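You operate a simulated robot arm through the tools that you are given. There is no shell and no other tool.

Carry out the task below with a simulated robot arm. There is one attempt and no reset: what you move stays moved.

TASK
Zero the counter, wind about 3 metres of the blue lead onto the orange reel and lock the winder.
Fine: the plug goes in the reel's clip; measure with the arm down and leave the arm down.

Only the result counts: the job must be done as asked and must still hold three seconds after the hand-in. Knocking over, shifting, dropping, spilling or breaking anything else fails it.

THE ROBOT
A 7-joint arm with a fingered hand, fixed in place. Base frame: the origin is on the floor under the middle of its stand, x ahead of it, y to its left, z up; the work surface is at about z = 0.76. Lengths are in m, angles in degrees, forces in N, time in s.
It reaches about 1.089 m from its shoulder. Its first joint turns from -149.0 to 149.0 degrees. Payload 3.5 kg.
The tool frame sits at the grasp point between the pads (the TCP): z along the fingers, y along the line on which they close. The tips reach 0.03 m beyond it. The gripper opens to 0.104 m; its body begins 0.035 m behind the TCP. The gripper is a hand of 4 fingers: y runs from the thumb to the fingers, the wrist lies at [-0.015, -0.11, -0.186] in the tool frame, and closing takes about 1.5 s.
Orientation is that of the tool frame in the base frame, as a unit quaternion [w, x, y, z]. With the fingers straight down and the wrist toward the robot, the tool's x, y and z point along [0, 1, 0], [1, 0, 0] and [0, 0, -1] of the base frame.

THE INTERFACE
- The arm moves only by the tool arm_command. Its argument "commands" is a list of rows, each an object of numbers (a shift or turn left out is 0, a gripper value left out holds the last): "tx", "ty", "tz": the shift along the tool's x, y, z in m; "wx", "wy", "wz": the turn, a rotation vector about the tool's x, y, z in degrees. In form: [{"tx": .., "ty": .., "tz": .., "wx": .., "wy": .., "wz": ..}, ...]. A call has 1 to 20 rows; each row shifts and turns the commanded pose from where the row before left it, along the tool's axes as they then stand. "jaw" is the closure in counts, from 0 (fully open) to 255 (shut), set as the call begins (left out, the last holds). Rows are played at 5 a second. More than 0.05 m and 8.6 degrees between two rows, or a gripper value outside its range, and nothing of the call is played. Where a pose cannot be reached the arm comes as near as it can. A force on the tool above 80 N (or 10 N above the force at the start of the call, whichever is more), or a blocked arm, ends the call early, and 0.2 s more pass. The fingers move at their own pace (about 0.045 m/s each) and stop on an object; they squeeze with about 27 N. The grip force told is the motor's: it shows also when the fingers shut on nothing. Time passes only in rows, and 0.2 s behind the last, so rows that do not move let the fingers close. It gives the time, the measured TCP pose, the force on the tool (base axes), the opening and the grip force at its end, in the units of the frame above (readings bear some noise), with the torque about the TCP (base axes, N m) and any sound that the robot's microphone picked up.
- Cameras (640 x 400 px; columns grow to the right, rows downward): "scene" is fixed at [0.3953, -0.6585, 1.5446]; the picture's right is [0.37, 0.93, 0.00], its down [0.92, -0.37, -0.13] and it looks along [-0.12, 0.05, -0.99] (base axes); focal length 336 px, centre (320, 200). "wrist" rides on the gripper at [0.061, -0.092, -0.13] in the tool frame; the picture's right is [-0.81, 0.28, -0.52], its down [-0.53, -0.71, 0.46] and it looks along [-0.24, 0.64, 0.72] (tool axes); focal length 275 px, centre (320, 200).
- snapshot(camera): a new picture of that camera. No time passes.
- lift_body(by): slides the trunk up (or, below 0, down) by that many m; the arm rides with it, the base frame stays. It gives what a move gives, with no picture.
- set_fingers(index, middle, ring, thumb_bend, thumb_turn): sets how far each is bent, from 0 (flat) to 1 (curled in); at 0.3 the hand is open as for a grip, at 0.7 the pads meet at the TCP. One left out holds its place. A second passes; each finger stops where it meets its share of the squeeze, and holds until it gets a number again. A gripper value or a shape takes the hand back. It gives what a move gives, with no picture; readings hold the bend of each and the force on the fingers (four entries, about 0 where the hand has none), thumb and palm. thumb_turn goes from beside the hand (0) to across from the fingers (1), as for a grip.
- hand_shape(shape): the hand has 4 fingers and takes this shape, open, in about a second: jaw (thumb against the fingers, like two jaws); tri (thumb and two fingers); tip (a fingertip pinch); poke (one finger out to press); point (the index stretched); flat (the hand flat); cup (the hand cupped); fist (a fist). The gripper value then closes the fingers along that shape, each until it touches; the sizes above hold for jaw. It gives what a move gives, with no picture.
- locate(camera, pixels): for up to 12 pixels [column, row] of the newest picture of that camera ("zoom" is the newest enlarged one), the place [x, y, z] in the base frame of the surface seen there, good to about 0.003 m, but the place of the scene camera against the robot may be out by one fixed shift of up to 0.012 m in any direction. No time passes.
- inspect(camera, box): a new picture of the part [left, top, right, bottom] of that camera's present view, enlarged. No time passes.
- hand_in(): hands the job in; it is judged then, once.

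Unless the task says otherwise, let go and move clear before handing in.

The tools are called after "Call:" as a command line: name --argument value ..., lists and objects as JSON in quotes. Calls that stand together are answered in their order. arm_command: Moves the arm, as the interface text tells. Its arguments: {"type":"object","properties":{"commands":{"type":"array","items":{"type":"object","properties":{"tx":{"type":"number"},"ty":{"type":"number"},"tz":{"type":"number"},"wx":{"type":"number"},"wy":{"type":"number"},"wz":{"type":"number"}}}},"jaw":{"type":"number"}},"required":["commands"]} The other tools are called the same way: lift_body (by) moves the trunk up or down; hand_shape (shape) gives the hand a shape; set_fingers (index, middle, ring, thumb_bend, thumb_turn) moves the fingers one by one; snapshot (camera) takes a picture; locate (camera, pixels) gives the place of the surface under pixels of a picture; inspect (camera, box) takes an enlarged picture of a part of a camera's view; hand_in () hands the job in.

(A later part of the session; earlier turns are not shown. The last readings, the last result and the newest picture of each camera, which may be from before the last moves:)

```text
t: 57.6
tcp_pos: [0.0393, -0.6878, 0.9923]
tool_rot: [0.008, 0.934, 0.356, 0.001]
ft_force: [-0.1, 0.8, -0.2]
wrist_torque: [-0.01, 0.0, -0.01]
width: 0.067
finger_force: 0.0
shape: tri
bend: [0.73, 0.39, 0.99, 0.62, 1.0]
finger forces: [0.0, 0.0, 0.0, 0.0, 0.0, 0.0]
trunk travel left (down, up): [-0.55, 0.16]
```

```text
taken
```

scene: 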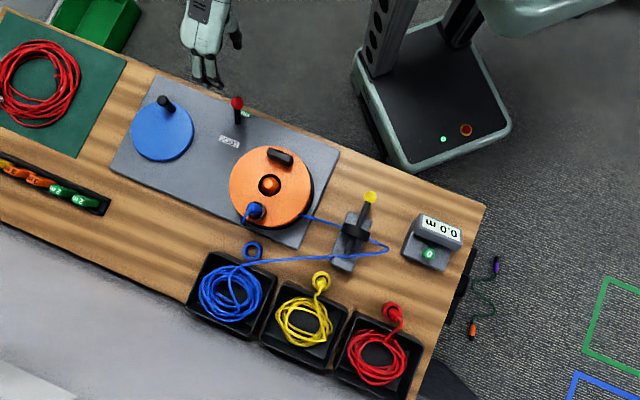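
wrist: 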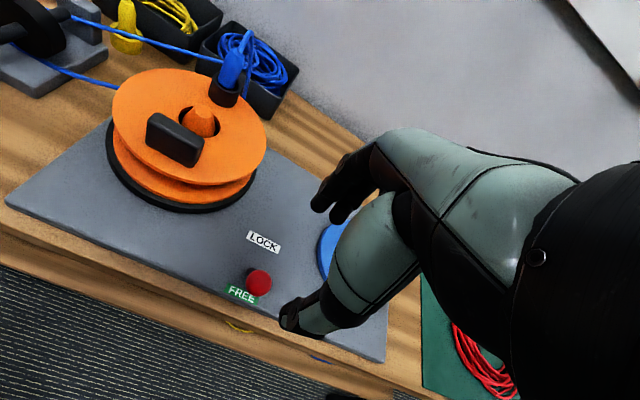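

The lever is at FREE (red ball at scene (237,103)) and the counter still reads 0.0 m. Now to the crank: hover above its handle with the wrist turned radially, and open the fingers.

Call:
arm_command --commands '[{"tx": -0.0275, "ty": 0.0188}, {"tx": -0.0275, "ty": 0.0188}, {"tx": -0.0275, "ty": 0.0188}, {"tx": -0.0275, "ty": 0.0188}, {"tx": -0.0275, "ty": 0.0188}, {"wz": 7}, {"wz": 7}, {"wz": 7}, {"wz": 7}, {"wz": 7}, {"wz": 7}, {}]' --jaw 60

Call:
snapshot --camera "wrist"

Call:
snapshot --camera "scene"

```text
t: 60.2
tcp_pos: [0.0013, -0.8503, 0.996]
tool_rot: [0.008, 1.0, -0.003, 0.003]
ft_force: [-0.4, -0.1, 0.2]
wrist_torque: [0.02, 0.02, -0.02]
width: 0.0795
finger_force: 0.0
shape: tri
bend: [0.27, 0.35, 0.99, 0.53, 0.99]
finger forces: [0.0, 0.0, 0.0, 0.0, 0.1, 0.0]
trunk travel left (down, up): [-0.55, 0.16]
```

```text
taken
```

wrist: 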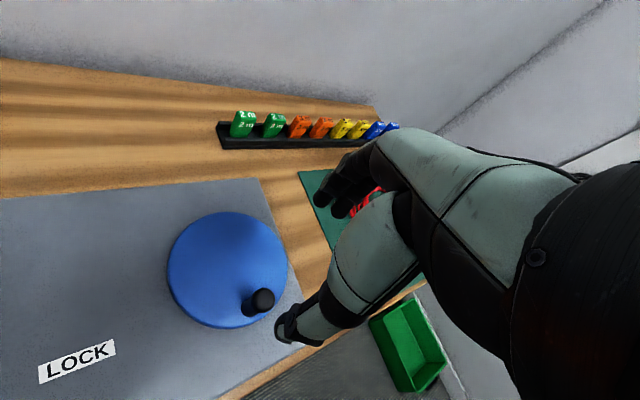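

```text
taken
```

scene: 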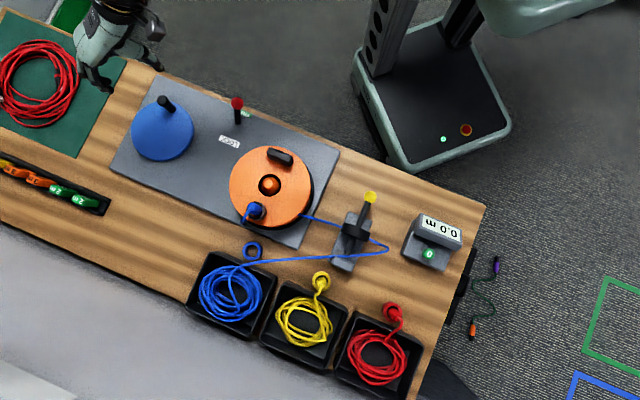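

The whole crank disc is in the wrist view (centre ≈(228,268), handle cap at (262,299)). I'll zoom and locate the disc rim and handle.

Call:
inspect --camera "wrist" --box '[150, 200, 310, 340]'

Call:
locate --camera "zoom" --pixels '[[55, 195], [365, 215], [195, 40], [250, 335], [95, 90], [330, 110], [120, 310], [320, 280], [318, 285], [335, 275], [305, 270], [280, 300]]'

```text
2.86 times, centred on (230, 270) of wrist
```

zoom: 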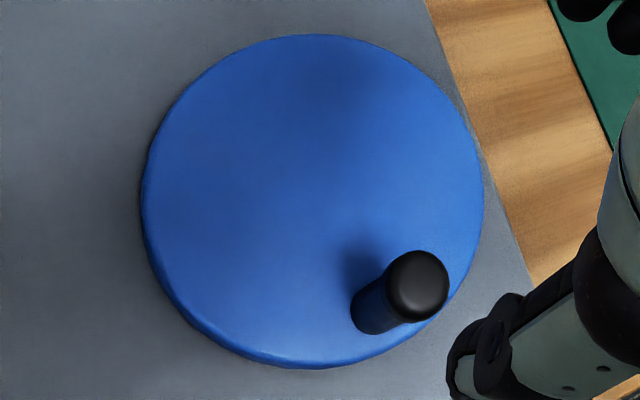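

```text
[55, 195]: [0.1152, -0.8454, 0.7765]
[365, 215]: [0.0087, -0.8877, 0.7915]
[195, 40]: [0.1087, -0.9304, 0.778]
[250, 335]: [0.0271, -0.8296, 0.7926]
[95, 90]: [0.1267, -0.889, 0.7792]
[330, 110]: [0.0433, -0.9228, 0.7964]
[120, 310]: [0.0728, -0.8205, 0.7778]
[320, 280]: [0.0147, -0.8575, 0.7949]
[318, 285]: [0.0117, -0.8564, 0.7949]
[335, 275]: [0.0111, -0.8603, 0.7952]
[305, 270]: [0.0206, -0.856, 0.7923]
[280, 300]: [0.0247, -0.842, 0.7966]
```

My picks missed the rim. The disc spans zoom x 142–484 and y 34–362, with the handle cap at (418,285). Locating those.

Call:
locate --camera "zoom" --pixels '[[152, 195], [477, 200], [312, 42], [290, 352], [195, 95], [430, 85], [200, 310], [418, 285], [400, 270], [435, 300], [385, 305], [360, 305]]'

```text
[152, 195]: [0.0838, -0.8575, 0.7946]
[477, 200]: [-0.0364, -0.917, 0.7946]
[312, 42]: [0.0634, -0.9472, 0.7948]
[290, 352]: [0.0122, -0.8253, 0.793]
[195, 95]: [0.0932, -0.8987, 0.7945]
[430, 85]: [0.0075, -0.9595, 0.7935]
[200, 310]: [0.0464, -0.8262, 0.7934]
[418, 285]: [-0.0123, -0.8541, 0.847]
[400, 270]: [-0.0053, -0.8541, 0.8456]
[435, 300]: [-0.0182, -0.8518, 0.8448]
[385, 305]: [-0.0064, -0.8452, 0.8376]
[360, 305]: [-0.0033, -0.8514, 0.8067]
```

Fitting the rim gives a disc centre of about (0.0265,-0.893), and the handle axis is near (-0.0115,-0.854) at radius ≈0.054 with its top at z≈0.847. I'll align above the handle and descend part-way.

Call:
arm_command --commands '[{"tx": -0.013, "ty": 0.004}, {"tz": 0.025}, {"tz": 0.025}, {"tz": 0.025}, {"tz": 0.02}, {}]'

Call:
snapshot --camera "wrist"

Call:
inspect --camera "wrist" --box '[200, 200, 360, 340]'

Call:
locate --camera "zoom" --pixels '[[300, 195], [320, 200], [340, 220], [280, 240], [300, 240], [260, 260], [330, 180], [300, 160]]'

```text
t: 61.6
tcp_pos: [-0.0107, -0.856, 0.9001]
tool_rot: [0.007, 1.0, -0.003, 0.003]
ft_force: [0.5, -0.3, 0.2]
wrist_torque: [0.0, -0.04, -0.03]
width: 0.0793
finger_force: 0.0
shape: tri
bend: [0.27, 0.35, 0.99, 0.53, 0.99]
finger forces: [0.0, 0.1, 0.1, 0.0, 0.0, 0.0]
trunk travel left (down, up): [-0.55, 0.16]
```

```text
taken
```

wrist: 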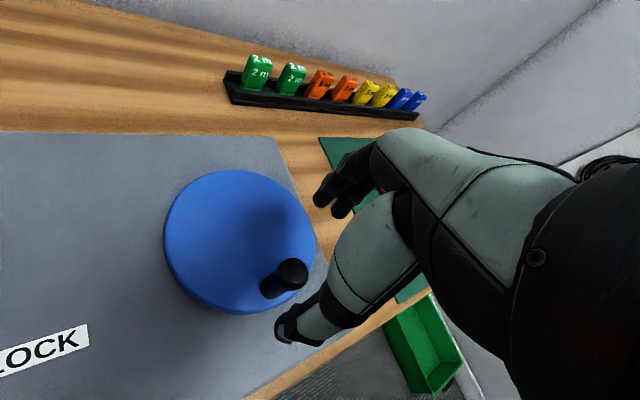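

```text
2.86 times, centred on (280, 270) of wrist
```

zoom: 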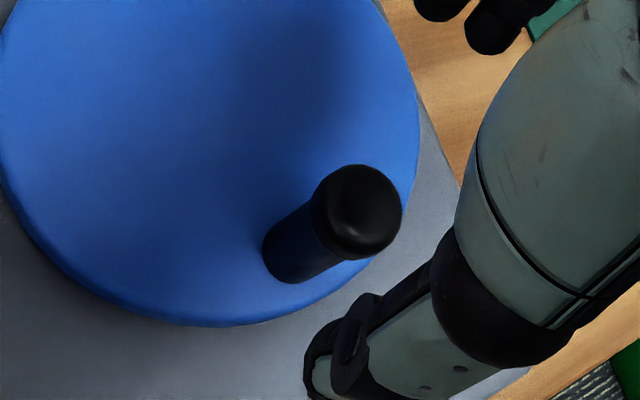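

```text
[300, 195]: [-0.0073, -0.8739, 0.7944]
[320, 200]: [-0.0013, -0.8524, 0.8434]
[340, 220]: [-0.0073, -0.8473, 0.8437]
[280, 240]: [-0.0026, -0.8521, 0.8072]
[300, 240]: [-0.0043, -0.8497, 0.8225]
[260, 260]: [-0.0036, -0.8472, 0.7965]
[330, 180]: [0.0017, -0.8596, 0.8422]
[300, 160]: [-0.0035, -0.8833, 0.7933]
```

The cap centre is at zoom (358,213). Locating around it to fine-tune the handle axis.

Call:
locate --camera "zoom" --pixels '[[358, 213], [320, 213], [396, 213], [358, 175], [358, 252], [385, 185], [332, 243], [330, 190], [385, 240]]'

```text
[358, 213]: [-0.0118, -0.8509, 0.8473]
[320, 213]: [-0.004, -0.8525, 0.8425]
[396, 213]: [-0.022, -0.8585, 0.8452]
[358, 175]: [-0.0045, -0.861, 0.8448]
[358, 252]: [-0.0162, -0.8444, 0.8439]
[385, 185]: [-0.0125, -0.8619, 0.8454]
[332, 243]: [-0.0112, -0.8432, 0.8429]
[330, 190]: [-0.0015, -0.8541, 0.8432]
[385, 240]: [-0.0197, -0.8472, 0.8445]
```

The handle axis is at (-0.0115,-0.853). I'll correct by 3 mm, descend to z≈0.836, and grip.

Call:
arm_command --commands '[{"tx": -0.001, "ty": -0.003}, {"tz": 0.02}, {"tz": 0.02}, {"tz": 0.015}, {"tz": 0.009}, {}]'

Call:
snapshot --camera "wrist"

```text
t: 63.0
tcp_pos: [-0.0117, -0.8533, 0.837]
tool_rot: [0.007, 1.0, -0.003, 0.004]
ft_force: [0.0, 0.0, 0.9]
wrist_torque: [-0.05, 0.02, 0.01]
width: 0.0794
finger_force: 0.0
shape: tri
bend: [0.27, 0.35, 0.99, 0.53, 0.99]
finger forces: [0.0, 0.0, 0.0, 0.0, 0.1, 0.0]
trunk travel left (down, up): [-0.55, 0.16]
```

```text
taken
```

wrist: 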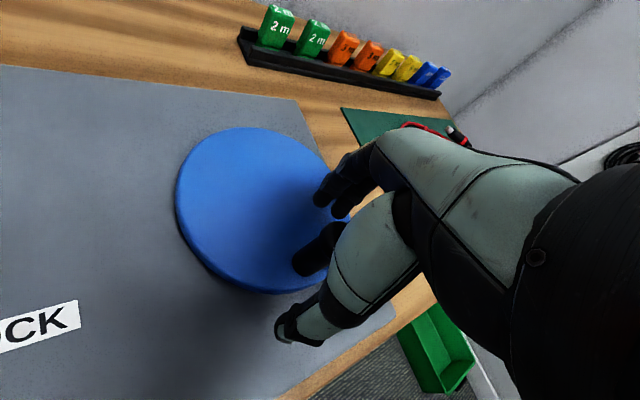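

The handle stands between the thumb and the two fingers, at wrist (318,250), without contact. Closing the grip.

Call:
arm_command --commands '[{}, {}, {}, {}, {}, {}, {}, {}]' --jaw 255

Call:
snapshot --camera "wrist"

Call:
inspect --camera "scene" --box '[60, 20, 320, 230]'

```text
t: 64.8
tcp_pos: [-0.0107, -0.8523, 0.8368]
tool_rot: [0.007, 1.0, -0.003, 0.003]
ft_force: [0.9, 0.7, -2.6]
wrist_torque: [0.03, -0.01, 0.02]
width: 0.0107
finger_force: 27.2
shape: tri
bend: [0.72, 0.6, 1.0, 0.73, 1.0]
finger forces: [9.3, 12.8, 0.0, 0.1, 22.6, 0.0]
trunk travel left (down, up): [-0.55, 0.16]
```

```text
taken
```

wrist: 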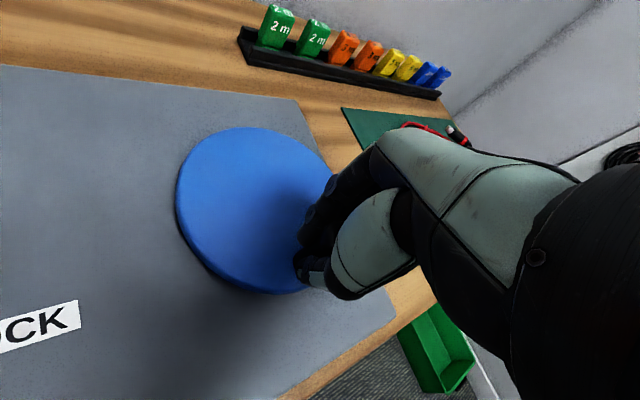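

```text
1.90 times, centred on (190, 125) of scene
```

zoom: 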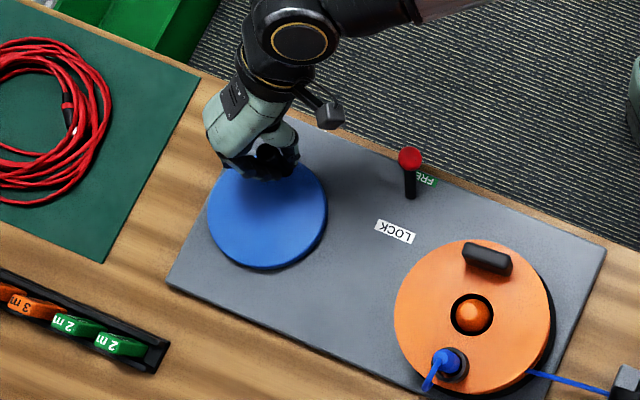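

Firm grip on the handle (9/13 N on the fingers, 23 N on the thumb). I'll try a 60° clockwise turn about the measured centre and see how the counter and reel respond.

Call:
arm_command --commands '[{"tx": 0.0075, "ty": -0.006}, {"tx": 0.0085, "ty": -0.0046}, {"tx": 0.0091, "ty": -0.0031}, {"tx": 0.0095, "ty": -0.0014}, {"tx": 0.0096, "ty": 0.0003}, {"tx": 0.0094, "ty": 0.0019}, {}]'

Call:
snapshot --camera "scene"

Call:
snapshot --camera "wrist"

```text
t: 66.4
tcp_pos: [0.0424, -0.8405, 0.8358]
tool_rot: [0.006, 1.0, -0.002, 0.004]
ft_force: [-0.2, 0.1, 1.3]
wrist_torque: [0.02, 0.01, -0.02]
width: 0.0089
finger_force: 26.9
shape: tri
bend: [0.73, 0.61, 1.0, 0.79, 1.0]
finger forces: [0.0, 0.0, 0.1, 0.0, 0.0, 0.0]
trunk travel left (down, up): [-0.55, 0.16]
```

```text
taken
```

scene: 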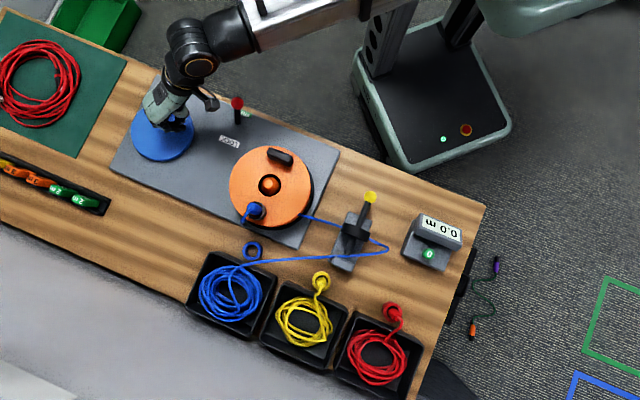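

```text
taken
```

wrist: 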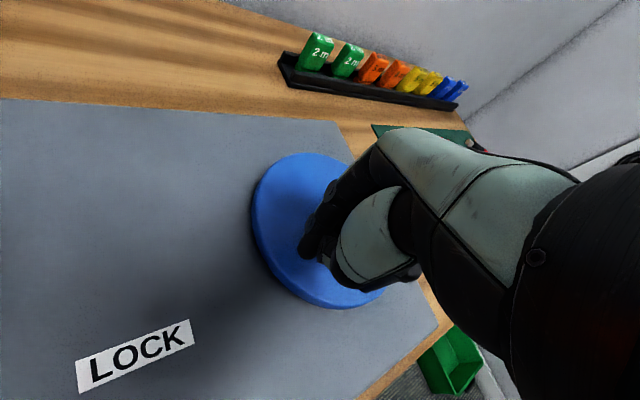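

The finger forces dropped to zero and the reel did not turn, so the handle slipped out of the grip. I'll raise the hand and check where the handle is.

Call:
arm_command --commands '[{"tz": -0.03}, {"tz": -0.03}, {"tz": -0.03}, {"tz": -0.03}, {}]' --jaw 60

Call:
snapshot --camera "wrist"

Call:
inspect --camera "scene" --box '[90, 60, 330, 240]'

```text
t: 67.6
tcp_pos: [0.0399, -0.8387, 0.9569]
tool_rot: [0.007, 1.0, -0.003, 0.004]
ft_force: [-0.2, 0.9, 0.0]
wrist_torque: [-0.04, 0.02, -0.04]
width: 0.0793
finger_force: 0.0
shape: tri
bend: [0.27, 0.35, 0.99, 0.53, 0.99]
finger forces: [0.0, 0.1, 0.0, 0.0, 0.1, 0.0]
trunk travel left (down, up): [-0.55, 0.16]
```

```text
taken
```

wrist: 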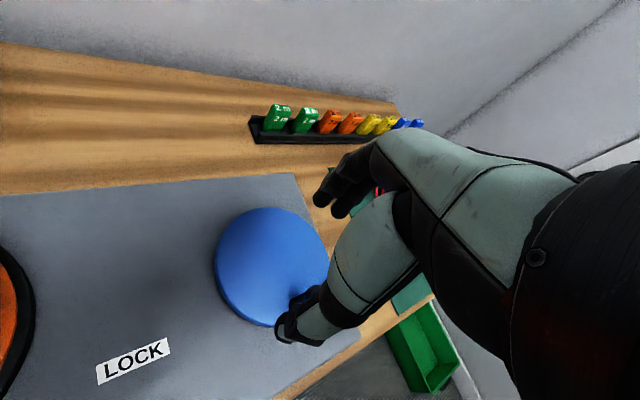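

```text
2.22 times, centred on (210, 150) of scene
```

zoom: 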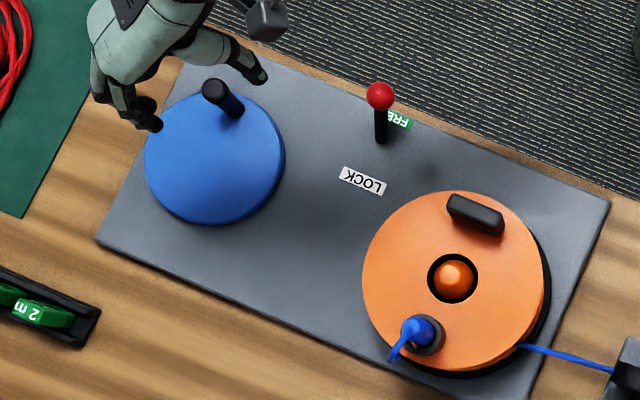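

The handle is unmoved (scene (163,100), same as before), so clockwise seems blocked or the lever is not fully at FREE. Checking the lever's exact lean first.

Call:
inspect --camera "scene" --box '[200, 80, 280, 150]'

Call:
locate --camera "zoom" --pixels '[[295, 180], [305, 265], [310, 310], [310, 330], [370, 260], [260, 450]]'

```text
5.71 times, centred on (240, 115) of scene
```

zoom: 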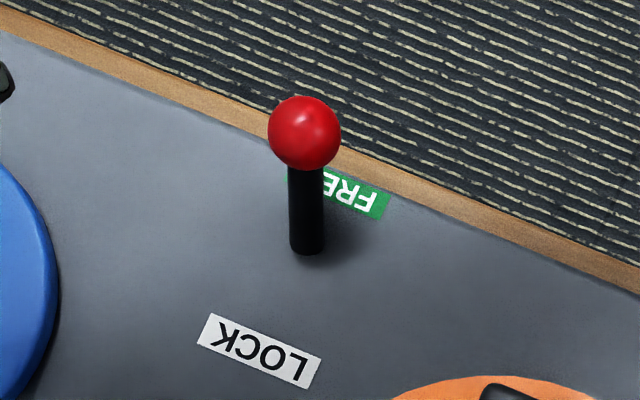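

```text
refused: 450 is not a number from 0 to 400
```

Call:
locate --camera "zoom" --pixels '[[304, 130], [306, 185], [307, 220], [308, 245], [350, 195], [260, 350]]'

```text
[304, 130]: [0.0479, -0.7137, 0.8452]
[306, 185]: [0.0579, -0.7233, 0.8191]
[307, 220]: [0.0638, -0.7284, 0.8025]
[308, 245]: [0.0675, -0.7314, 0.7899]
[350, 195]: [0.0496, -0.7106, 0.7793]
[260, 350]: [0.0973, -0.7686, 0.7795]
```

The lever lean mirrors its original LOCK lean, so it is fully at FREE. I'll re-grip the handle, slightly lower, and try the other direction in small steps while reading forces.

Call:
arm_command --commands '[{"tx": -0.0257, "ty": 0.0071}, {"tx": -0.0257, "ty": 0.0071}, {"tz": 0.03}, {"tz": 0.03}, {"tz": 0.03}, {"tz": 0.025}, {"tz": 0.011}, {}]'

Call:
snapshot --camera "wrist"

```text
t: 69.4
tcp_pos: [-0.0094, -0.8545, 0.8302]
tool_rot: [0.007, 1.0, -0.003, 0.004]
ft_force: [0.3, -0.5, 0.2]
wrist_torque: [-0.01, -0.02, 0.01]
width: 0.0793
finger_force: 0.1
shape: tri
bend: [0.27, 0.35, 0.99, 0.53, 0.99]
finger forces: [0.1, 0.0, 0.0, 0.0, 0.0, 0.1]
trunk travel left (down, up): [-0.55, 0.16]
```

```text
taken
```

wrist: 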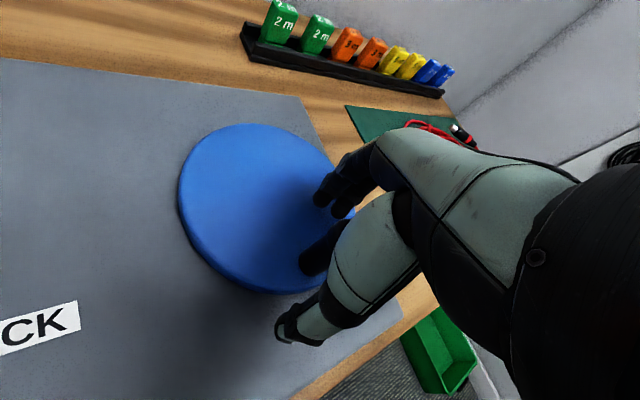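

The handle is between the fingers again. Closing the grip with a 2 mm correction.

Call:
arm_command --commands '[{"tx": -0.002, "ty": -0.001}, {}, {}, {}, {}, {}, {}, {}]' --jaw 255

Call:
arm_command --commands '[{"tx": -0.0032, "ty": 0.0036}, {"tx": -0.0032, "ty": 0.0036}]'

Call:
snapshot --camera "scene"

```text
t: 71.2
tcp_pos: [-0.0117, -0.8536, 0.8291]
tool_rot: [0.007, 1.0, -0.002, 0.003]
ft_force: [1.4, 0.2, -1.7]
wrist_torque: [0.0, -0.04, 0.02]
width: 0.0109
finger_force: 27.3
shape: tri
bend: [0.72, 0.61, 1.0, 0.74, 1.0]
finger forces: [9.4, 12.7, 0.0, 0.0, 22.6, 0.0]
trunk travel left (down, up): [-0.55, 0.16]
```

```text
t: 71.8
tcp_pos: [-0.0194, -0.8629, 0.829]
tool_rot: [0.008, 1.0, -0.004, 0.004]
ft_force: [-0.2, -7.7, -3.6]
wrist_torque: [-0.28, -0.03, 0.09]
width: 0.0107
finger_force: 26.9
shape: tri
bend: [0.72, 0.59, 1.0, 0.74, 1.0]
finger forces: [8.9, 17.0, 0.0, 0.0, 20.2, 0.0]
trunk travel left (down, up): [-0.55, 0.16]
```

```text
taken
```

scene: 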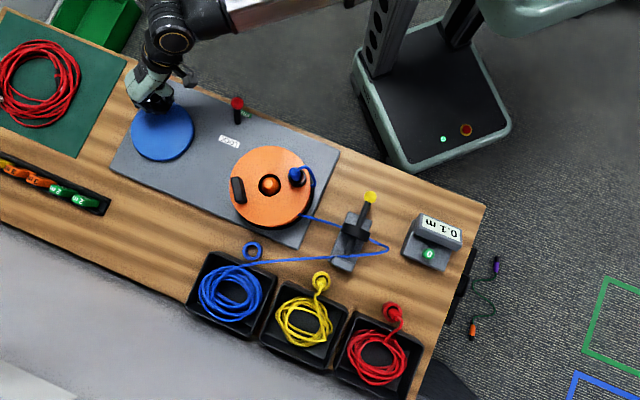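

It works in this direction: the reel turned (plug now at scene (297,175), block at (238,190)) and the counter reads 0.1 m after only about 12° of crank. I'll take one more small step to learn the ratio.

Call:
arm_command --commands '[{"tx": -0.0025, "ty": 0.0041}, {"tx": -0.0025, "ty": 0.0041}]'

Call:
snapshot --camera "scene"

Call:
snapshot --camera "wrist"

```text
t: 72.4
tcp_pos: [-0.0218, -0.869, 0.8288]
tool_rot: [0.007, 1.0, -0.002, 0.004]
ft_force: [7.3, -3.9, -2.7]
wrist_torque: [-0.2, -0.19, 0.17]
width: 0.0103
finger_force: 26.9
shape: tri
bend: [0.72, 0.59, 1.0, 0.74, 1.0]
finger forces: [10.7, 16.5, 0.1, 0.0, 21.4, 0.0]
trunk travel left (down, up): [-0.55, 0.16]
```

```text
taken
```

scene: 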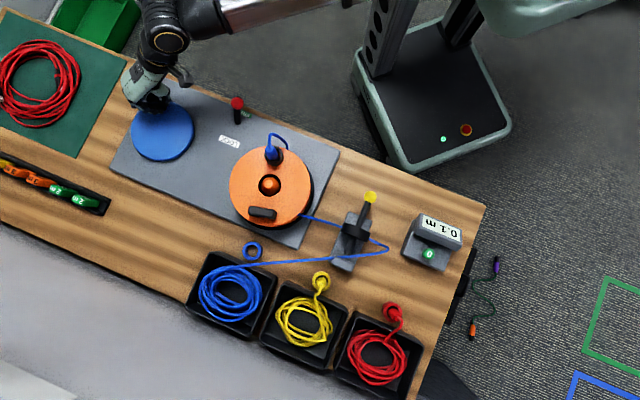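

```text
taken
```

wrist: 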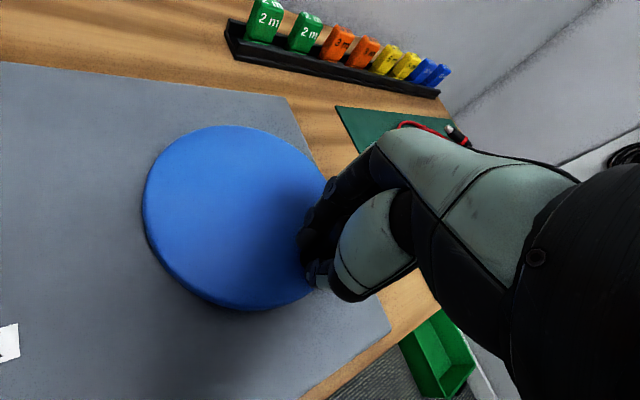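

The crank is geared: about 7° of handle turned the reel about 65° counter-clockwise, so 3 m needs only slightly more than one crank turn. I'll continue counter-clockwise in slow 5° rows and check.

Call:
arm_command --commands '[{"tx": -0.0019, "ty": 0.0043}, {"tx": -0.0016, "ty": 0.0045}, {"tx": -0.0012, "ty": 0.0046}, {"tx": -0.0008, "ty": 0.0047}, {"tx": -0.0003, "ty": 0.0047}, {"tx": 0.0001, "ty": 0.0048}]'

Call:
snapshot --camera "scene"

```text
t: 73.8
tcp_pos: [-0.0251, -0.8981, 0.8305]
tool_rot: [0.006, 1.0, -0.002, 0.004]
ft_force: [30.8, 1.3, -12.9]
wrist_torque: [-0.05, -0.79, 0.32]
width: 0.0091
finger_force: 26.9
shape: tri
bend: [0.72, 0.58, 1.0, 0.73, 1.0]
finger forces: [35.0, 15.1, 0.1, 0.0, 18.8, 0.0]
trunk travel left (down, up): [-0.55, 0.16]
```

```text
taken
```

scene: 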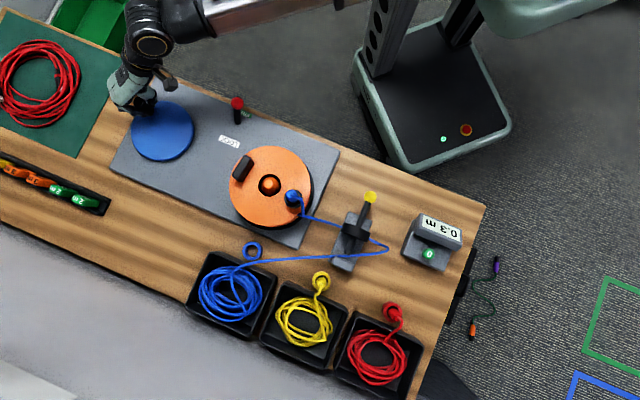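

The counter is at 0.3 m, but there is a 31 N inward force, so my circle is a few mm too wide on this side. I'll relax inward by 4 mm and read again.

Call:
arm_command --commands '[{"tx": 0.002}, {"tx": 0.002}]'

```text
t: 74.4
tcp_pos: [-0.0246, -0.899, 0.8303]
tool_rot: [0.006, 1.0, -0.003, 0.003]
ft_force: [21.0, 5.1, -12.7]
wrist_torque: [0.01, -0.55, 0.27]
width: 0.0089
finger_force: 26.6
shape: tri
bend: [0.72, 0.58, 1.0, 0.73, 1.0]
finger forces: [27.8, 13.9, 0.0, 0.0, 21.8, 0.1]
trunk travel left (down, up): [-0.55, 0.16]
```

Still 21 N inward, so I'll relax a further 4 mm.

Call:
arm_command --commands '[{"tx": 0.002}, {"tx": 0.002}]'

Call:
snapshot --camera "wrist"

Call:
inspect --camera "scene" --box '[90, 40, 250, 180]'

```text
t: 75.0
tcp_pos: [-0.0236, -0.8983, 0.8289]
tool_rot: [0.006, 1.0, -0.004, 0.002]
ft_force: [1.6, 1.7, -14.2]
wrist_torque: [-0.05, -0.11, 0.09]
width: 0.0095
finger_force: 26.9
shape: tri
bend: [0.72, 0.58, 1.0, 0.73, 1.0]
finger forces: [14.0, 15.5, 0.0, 0.0, 23.2, 0.0]
trunk travel left (down, up): [-0.55, 0.16]
```

```text
taken
```

wrist: 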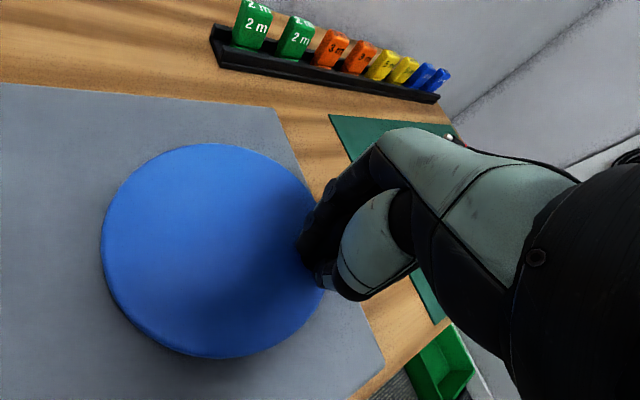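

```text
2.86 times, centred on (170, 110) of scene
```

zoom: 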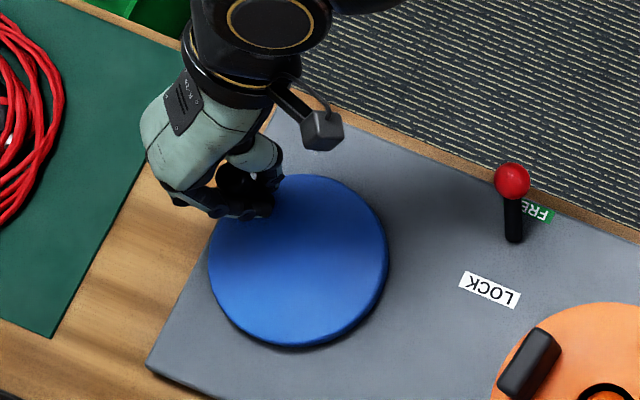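

With the force near zero, the free handle position is (-0.0236,-0.8983). The implied TCP circle has centre ≈(0.028,-0.8885) and radius ≈0.0525. Continuing 30° on that circle.

Call:
arm_command --commands '[{"tx": 0.0011, "ty": 0.0045}, {"tx": 0.0014, "ty": 0.0044}, {"tx": 0.0018, "ty": 0.0042}, {"tx": 0.0022, "ty": 0.004}, {"tx": 0.0025, "ty": 0.0038}, {"tx": 0.0028, "ty": 0.0036}]'

Call:
snapshot --camera "scene"

```text
t: 76.4
tcp_pos: [-0.0086, -0.9249, 0.8296]
tool_rot: [0.007, 1.0, -0.003, 0.004]
ft_force: [-5.6, -6.9, -14.0]
wrist_torque: [-0.2, -0.09, 0.23]
width: 0.0082
finger_force: 26.9
shape: tri
bend: [0.73, 0.58, 1.0, 0.73, 1.0]
finger forces: [2.7, 18.0, 0.1, 0.0, 21.0, 0.0]
trunk travel left (down, up): [-0.55, 0.16]
```

```text
taken
```

scene: 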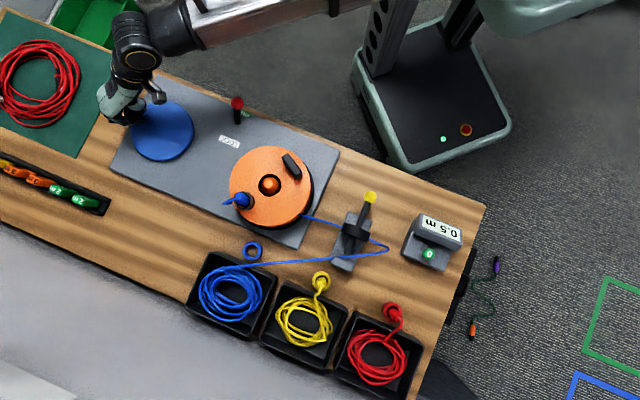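

The counter reads 0.5 m with modest forces. There is a slight outward pull, so I'll widen the radius a little and continue 40°.

Call:
arm_command --commands '[{"tx": 0.0021, "ty": 0.0045}, {"tx": 0.0037, "ty": 0.0029}, {"tx": 0.0039, "ty": 0.0025}, {"tx": 0.0041, "ty": 0.0022}, {"tx": 0.0043, "ty": 0.0018}, {"tx": 0.0044, "ty": 0.0014}, {"tx": 0.0046, "ty": 0.001}, {"tx": 0.0046, "ty": 0.0006}]'

Call:
snapshot --camera "scene"

Call:
snapshot --camera "wrist"

```text
t: 78.2
tcp_pos: [0.0246, -0.9409, 0.83]
tool_rot: [0.007, 1.0, -0.002, 0.005]
ft_force: [-4.9, -15.5, -17.4]
wrist_torque: [-0.32, -0.53, 0.42]
width: 0.0066
finger_force: 26.7
shape: tri
bend: [0.73, 0.58, 1.0, 0.73, 1.0]
finger forces: [1.0, 21.7, 0.0, 0.0, 28.3, 0.1]
trunk travel left (down, up): [-0.55, 0.16]
```

```text
taken
```

scene: 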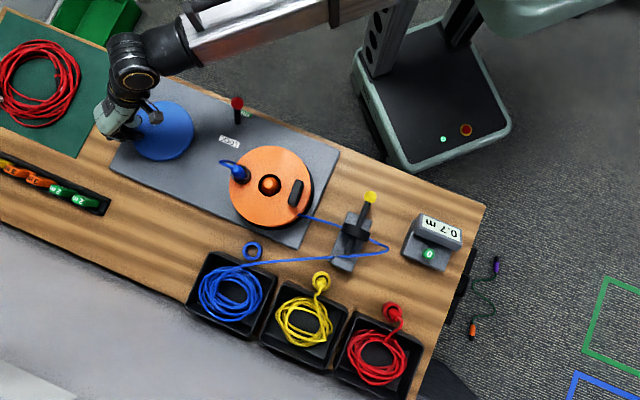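

```text
taken
```

wrist: 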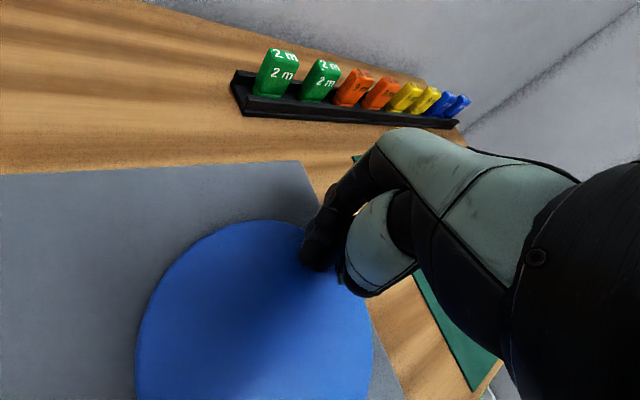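

The counter reads 0.7 m, but the index finger has lost contact (1 N) and the handle is creeping sideways in the grip. I'll open, re-centre on the handle, and re-grip.

Call:
arm_command --commands '[{}, {}, {}, {}, {"tz": -0.025}, {"tz": -0.025}, {"tz": -0.025}, {}]' --jaw 60

Call:
snapshot --camera "wrist"

Call:
inspect --camera "wrist" --box '[200, 200, 360, 340]'

Call:
snapshot --camera "scene"

```text
t: 80.0
tcp_pos: [0.0222, -0.9384, 0.907]
tool_rot: [0.006, 1.0, -0.002, 0.004]
ft_force: [0.4, 0.0, 0.6]
wrist_torque: [-0.01, -0.02, 0.02]
width: 0.0795
finger_force: 0.0
shape: tri
bend: [0.27, 0.35, 0.99, 0.53, 0.99]
finger forces: [0.0, 0.0, 0.0, 0.0, 0.1, 0.0]
trunk travel left (down, up): [-0.55, 0.16]
```

```text
taken
```

wrist: 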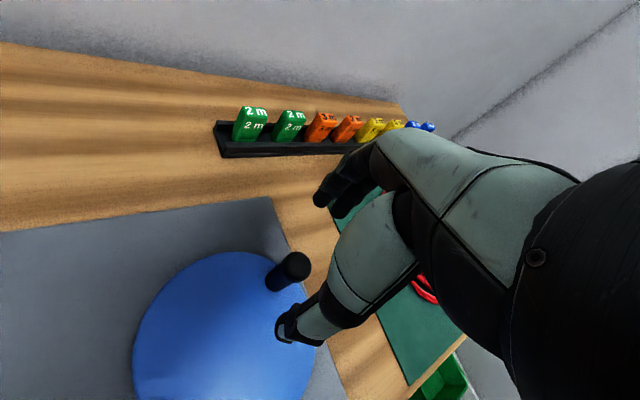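

```text
2.86 times, centred on (280, 270) of wrist
```

zoom: 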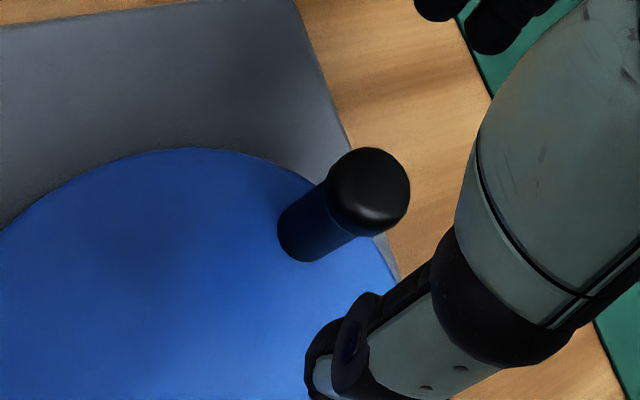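

```text
taken
```

scene: 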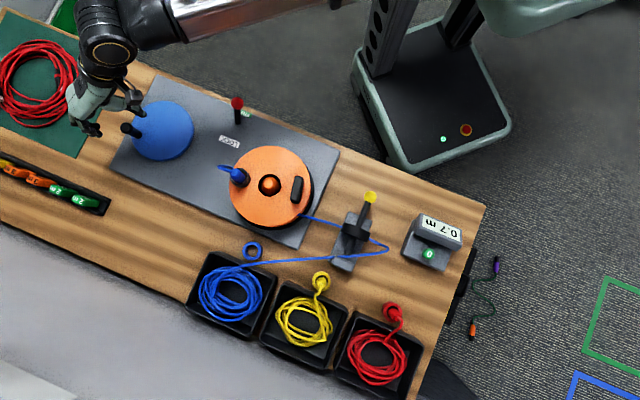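

The reel held at 0.7 m after release. Handle cap is at zoom (367,192), so I'll locate it.

Call:
locate --camera "zoom" --pixels '[[367, 192], [332, 192], [402, 192], [367, 157], [367, 228], [342, 165], [392, 218], [392, 166], [342, 217], [310, 225], [295, 240]]'

```text
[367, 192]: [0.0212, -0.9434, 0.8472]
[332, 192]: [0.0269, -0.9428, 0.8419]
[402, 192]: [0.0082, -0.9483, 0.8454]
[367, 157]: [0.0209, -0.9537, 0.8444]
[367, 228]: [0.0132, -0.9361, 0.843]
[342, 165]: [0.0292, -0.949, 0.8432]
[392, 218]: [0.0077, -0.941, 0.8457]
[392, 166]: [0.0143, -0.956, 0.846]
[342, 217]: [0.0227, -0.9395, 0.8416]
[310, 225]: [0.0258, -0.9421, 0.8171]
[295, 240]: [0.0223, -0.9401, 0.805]
```

The handle axis is at (0.018,-0.946). Combined with the first position, the crank centre is (0.027,-0.892) with r≈0.0548, and 126° of crank gave 0.7 m (about 2 m per turn). Re-centring and re-gripping.

Call:
arm_command --commands '[{"tx": -0.0042, "ty": 0.0076}, {"tz": 0.025}, {"tz": 0.025}, {"tz": 0.02}, {"tz": 0.008}, {}]'

Call:
arm_command --commands '[{}, {}, {}, {}, {}, {}, {}, {}]' --jaw 255

```text
t: 81.4
tcp_pos: [0.0197, -0.9454, 0.8284]
tool_rot: [0.007, 1.0, -0.003, 0.003]
ft_force: [0.0, 0.0, -0.1]
wrist_torque: [0.01, -0.03, 0.0]
width: 0.0793
finger_force: 0.1
shape: tri
bend: [0.27, 0.35, 0.99, 0.53, 0.99]
finger forces: [0.0, 0.0, 0.0, 0.1, 0.0, 0.0]
trunk travel left (down, up): [-0.55, 0.16]
```

```text
t: 83.2
tcp_pos: [0.0183, -0.9453, 0.829]
tool_rot: [0.006, 1.0, -0.003, 0.003]
ft_force: [1.7, 4.0, -3.0]
wrist_torque: [0.09, -0.02, 0.04]
width: 0.0098
finger_force: 27.1
shape: tri
bend: [0.72, 0.6, 1.0, 0.73, 1.0]
finger forces: [8.6, 12.9, 0.0, 0.0, 23.5, 0.1]
trunk travel left (down, up): [-0.55, 0.16]
```

Re-gripped evenly (8.6/12.9 N, thumb 23.5 N). Continuing counter-clockwise 36° on the corrected circle.

Call:
arm_command --commands '[{"tx": 0.0057, "ty": 0.0007}, {"tx": 0.0057, "ty": 0.0001}, {"tx": 0.0057, "ty": -0.0006}, {"tx": 0.0056, "ty": -0.0012}, {"tx": 0.0055, "ty": -0.0017}, {"tx": 0.0053, "ty": -0.0023}]'

Call:
inspect --camera "scene" --box '[400, 200, 480, 270]'

```text
t: 84.6
tcp_pos: [0.0549, -0.9407, 0.8272]
tool_rot: [0.006, 1.0, -0.002, 0.004]
ft_force: [1.9, 8.6, -5.6]
wrist_torque: [0.08, -0.01, 0.16]
width: 0.0097
finger_force: 27.1
shape: tri
bend: [0.73, 0.58, 1.0, 0.73, 1.0]
finger forces: [5.6, 14.8, 0.0, 0.0, 22.0, 0.0]
trunk travel left (down, up): [-0.55, 0.16]
```

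```text
5.71 times, centred on (440, 235) of scene
```

zoom: 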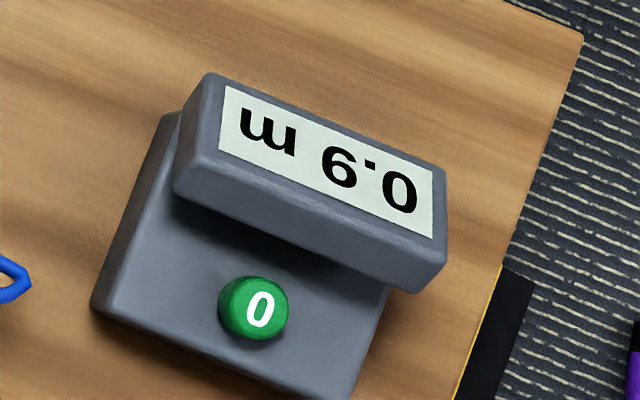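

The counter reads 0.9 m and the grip is stable. Continuing another 36°.

Call:
arm_command --commands '[{"tx": 0.0048, "ty": -0.003}, {"tx": 0.0046, "ty": -0.0034}, {"tx": 0.0043, "ty": -0.0038}, {"tx": 0.0038, "ty": -0.0042}, {"tx": 0.0034, "ty": -0.0046}, {"tx": 0.0029, "ty": -0.0049}]'

Call:
inspect --camera "scene" --box '[90, 60, 490, 290]'

```text
t: 86.0
tcp_pos: [0.0777, -0.9174, 0.8311]
tool_rot: [0.007, 1.0, -0.003, 0.005]
ft_force: [6.1, -3.1, 3.0]
wrist_torque: [-0.36, -0.19, 0.22]
width: 0.0105
finger_force: 26.8
shape: tri
bend: [0.73, 0.54, 1.0, 0.76, 1.0]
finger forces: [0.0, 22.0, 3.2, 0.0, 19.3, 0.0]
trunk travel left (down, up): [-0.55, 0.16]
```

```text
1.60 times, centred on (290, 175) of scene
```

zoom: 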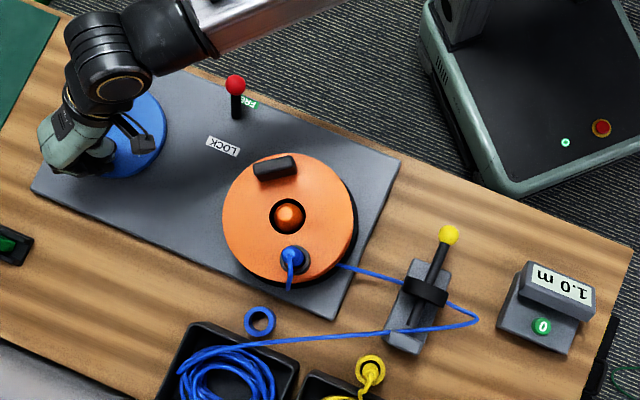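

The counter reads 1.0 m. The handle has slid toward the third finger (index 0 N, ring 3.2 N), so I'll open, lift slightly and re-centre again.

Call:
arm_command --commands '[{}, {}, {}, {}, {"tz": -0.025}, {"tz": -0.025}, {"tz": -0.025}, {}]' --jaw 60

Call:
inspect --camera "wrist" --box '[200, 200, 360, 340]'

Call:
inspect --camera "scene" --box '[90, 60, 490, 290]'

```text
t: 87.8
tcp_pos: [0.0768, -0.9153, 0.9058]
tool_rot: [0.007, 1.0, -0.003, 0.003]
ft_force: [-0.6, -0.9, 1.1]
wrist_torque: [0.03, 0.0, 0.03]
width: 0.0789
finger_force: 0.0
shape: tri
bend: [0.27, 0.35, 0.99, 0.53, 0.99]
finger forces: [0.0, 0.0, 0.0, 0.0, 0.1, 0.1]
trunk travel left (down, up): [-0.55, 0.16]
```

```text
2.86 times, centred on (280, 270) of wrist
```

zoom: 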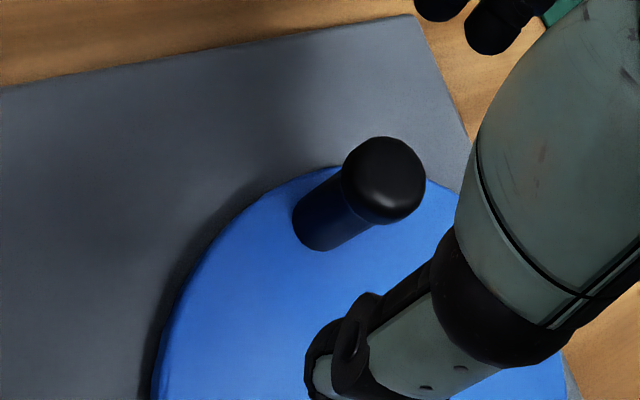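

```text
1.60 times, centred on (290, 175) of scene
```

zoom: 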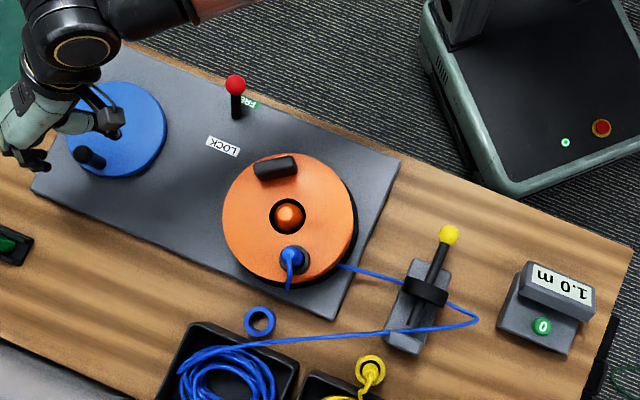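

Reel still at 1.0 m after release. Re-taking the wrist zoom to locate the handle cap.

Call:
inspect --camera "wrist" --box '[200, 200, 360, 340]'

Call:
locate --camera "zoom" --pixels '[[383, 181], [348, 181], [418, 181], [383, 146], [383, 216], [358, 156], [408, 206], [408, 156], [358, 206]]'

```text
2.86 times, centred on (280, 270) of wrist
```

zoom: 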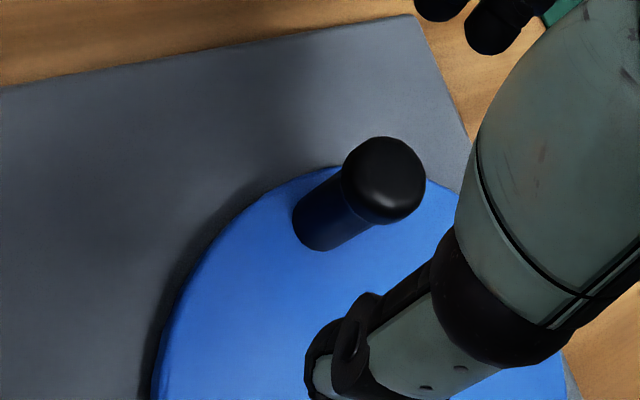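

```text
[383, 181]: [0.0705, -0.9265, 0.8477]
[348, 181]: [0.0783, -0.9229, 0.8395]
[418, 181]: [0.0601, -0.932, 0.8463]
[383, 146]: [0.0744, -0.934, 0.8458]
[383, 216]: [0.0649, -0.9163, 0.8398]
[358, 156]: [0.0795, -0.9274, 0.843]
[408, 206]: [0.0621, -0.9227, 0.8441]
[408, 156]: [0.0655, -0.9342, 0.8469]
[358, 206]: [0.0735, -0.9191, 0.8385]
```

The handle axis is at (0.0698,-0.926), i.e. θ≈321.5°. That is 187° of crank for 1.0 m, about 2 m per turn, so roughly one more turn is needed. For a slip-free turn I'll pre-rotate the hand and then turn it together with the crank, so the fingers always push squarely.

Call:
arm_command --commands '[{"tx": -0.007, "ty": 0.0107}, {"wz": 7.7}, {"wz": 7.7}, {"wz": 7.7}, {"wz": 7.7}, {"wz": 7.7}, {}]'

Call:
inspect --camera "wrist" --box '[200, 200, 360, 340]'

```text
t: 89.4
tcp_pos: [0.0684, -0.9259, 0.9029]
tool_rot: [0.005, 0.943, -0.333, 0.005]
ft_force: [0.6, 0.1, -0.4]
wrist_torque: [-0.03, -0.01, 0.04]
width: 0.0794
finger_force: 0.0
shape: tri
bend: [0.27, 0.35, 0.99, 0.53, 0.99]
finger forces: [0.0, 0.0, 0.0, 0.0, 0.1, 0.1]
trunk travel left (down, up): [-0.55, 0.16]
```

```text
2.86 times, centred on (280, 270) of wrist
```

zoom: 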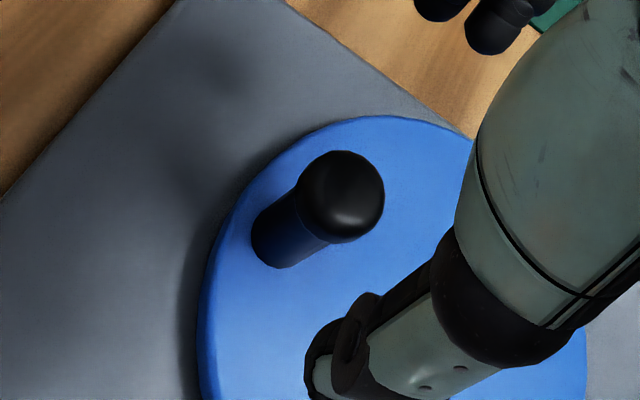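

Orientation reached. Verifying the handle position relative to the TCP once more.

Call:
locate --camera "zoom" --pixels '[[341, 196], [306, 196], [376, 196], [341, 160], [341, 232], [316, 171], [366, 221], [366, 171], [316, 221]]'

```text
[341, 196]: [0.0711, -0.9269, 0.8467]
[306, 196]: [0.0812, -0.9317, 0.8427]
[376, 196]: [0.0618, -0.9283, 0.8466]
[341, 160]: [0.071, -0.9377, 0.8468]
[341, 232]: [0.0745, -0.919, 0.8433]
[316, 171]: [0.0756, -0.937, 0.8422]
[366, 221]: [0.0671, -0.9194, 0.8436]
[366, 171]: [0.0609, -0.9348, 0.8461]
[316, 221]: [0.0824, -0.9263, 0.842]
```

The handle is at about (0.071,-0.9277), so a 3 mm shift is needed. Descending and gripping.

Call:
arm_command --commands '[{"tx": 0.003}, {"tz": 0.025}, {"tz": 0.025}, {"tz": 0.016}, {"tz": 0.008}, {}]'

Call:
arm_command --commands '[{}, {}, {}, {}, {}, {}, {}, {}]' --jaw 255

```text
t: 90.8
tcp_pos: [0.071, -0.9292, 0.8282]
tool_rot: [0.005, 0.943, -0.332, 0.006]
ft_force: [0.1, -0.4, 0.3]
wrist_torque: [-0.03, 0.0, 0.03]
width: 0.0795
finger_force: 0.1
shape: tri
bend: [0.27, 0.35, 0.99, 0.53, 0.99]
finger forces: [0.0, 0.0, 0.0, 0.0, 0.0, 0.1]
trunk travel left (down, up): [-0.55, 0.16]
```

```text
t: 92.6
tcp_pos: [0.0716, -0.93, 0.8301]
tool_rot: [0.005, 0.943, -0.332, 0.005]
ft_force: [1.5, 0.2, -2.4]
wrist_torque: [-0.02, -0.03, 0.0]
width: 0.0107
finger_force: 26.9
shape: tri
bend: [0.72, 0.6, 1.0, 0.73, 1.0]
finger forces: [9.4, 12.5, 0.0, 0.0, 23.3, 0.0]
trunk travel left (down, up): [-0.55, 0.16]
```

Good even grip. Now turning 40° with the hand rotating along with the crank.

Call:
arm_command --commands '[{"tx": -0.0002, "ty": -0.0048, "wz": -5}, {"tx": -0.0002, "ty": -0.0048, "wz": -5}, {"tx": -0.0002, "ty": -0.0048, "wz": -5}, {"tx": -0.0002, "ty": -0.0048, "wz": -5}, {"tx": -0.0002, "ty": -0.0048, "wz": -5}, {"tx": -0.0002, "ty": -0.0048, "wz": -5}, {"tx": -0.0002, "ty": -0.0048, "wz": -5}, {"tx": -0.0002, "ty": -0.0048, "wz": -5}]'

Call:
inspect --camera "scene" --box '[90, 60, 490, 290]'

```text
t: 94.4
tcp_pos: [0.0836, -0.8931, 0.8294]
tool_rot: [0.006, 1.0, 0.011, 0.003]
ft_force: [-1.0, 5.2, -4.4]
wrist_torque: [0.06, 0.04, 0.02]
width: 0.0105
finger_force: 26.9
shape: tri
bend: [0.72, 0.6, 1.0, 0.73, 1.0]
finger forces: [10.2, 13.9, 0.0, 0.1, 26.1, 0.1]
trunk travel left (down, up): [-0.55, 0.16]
```

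```text
1.60 times, centred on (290, 175) of scene
```

zoom: 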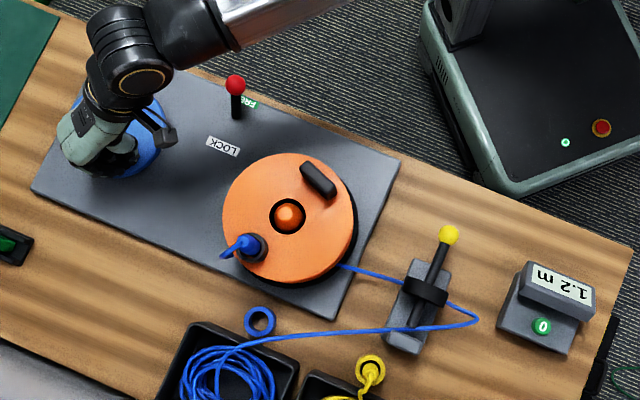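

No slip at all (grip forces unchanged) and the counter reads 1.2 m. Continuing another 50° the same way.

Call:
arm_command --commands '[{"tx": -0.0002, "ty": -0.0048, "wz": -5}, {"tx": -0.0002, "ty": -0.0048, "wz": -5}, {"tx": -0.0002, "ty": -0.0048, "wz": -5}, {"tx": -0.0002, "ty": -0.0048, "wz": -5}, {"tx": -0.0002, "ty": -0.0048, "wz": -5}, {"tx": -0.0002, "ty": -0.0048, "wz": -5}, {"tx": -0.0002, "ty": -0.0048, "wz": -5}, {"tx": -0.0002, "ty": -0.0048, "wz": -5}, {"tx": -0.0002, "ty": -0.0048, "wz": -5}, {"tx": -0.0002, "ty": -0.0048, "wz": -5}]'

Call:
inspect --camera "scene" --box '[90, 60, 490, 290]'

```text
t: 96.6
tcp_pos: [0.0624, -0.8506, 0.8299]
tool_rot: [0.006, 0.901, 0.433, 0.0]
ft_force: [2.5, 9.3, -2.4]
wrist_torque: [0.17, -0.11, 0.11]
width: 0.0105
finger_force: 26.9
shape: tri
bend: [0.72, 0.6, 1.0, 0.74, 1.0]
finger forces: [15.6, 13.8, 0.1, 0.1, 25.4, 0.1]
trunk travel left (down, up): [-0.55, 0.16]
```

```text
1.60 times, centred on (290, 175) of scene
```

zoom: 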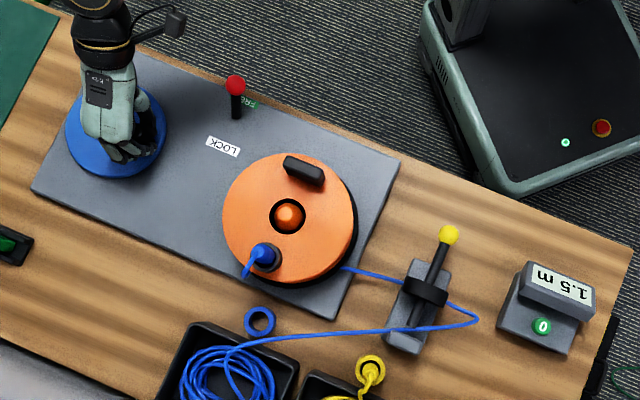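

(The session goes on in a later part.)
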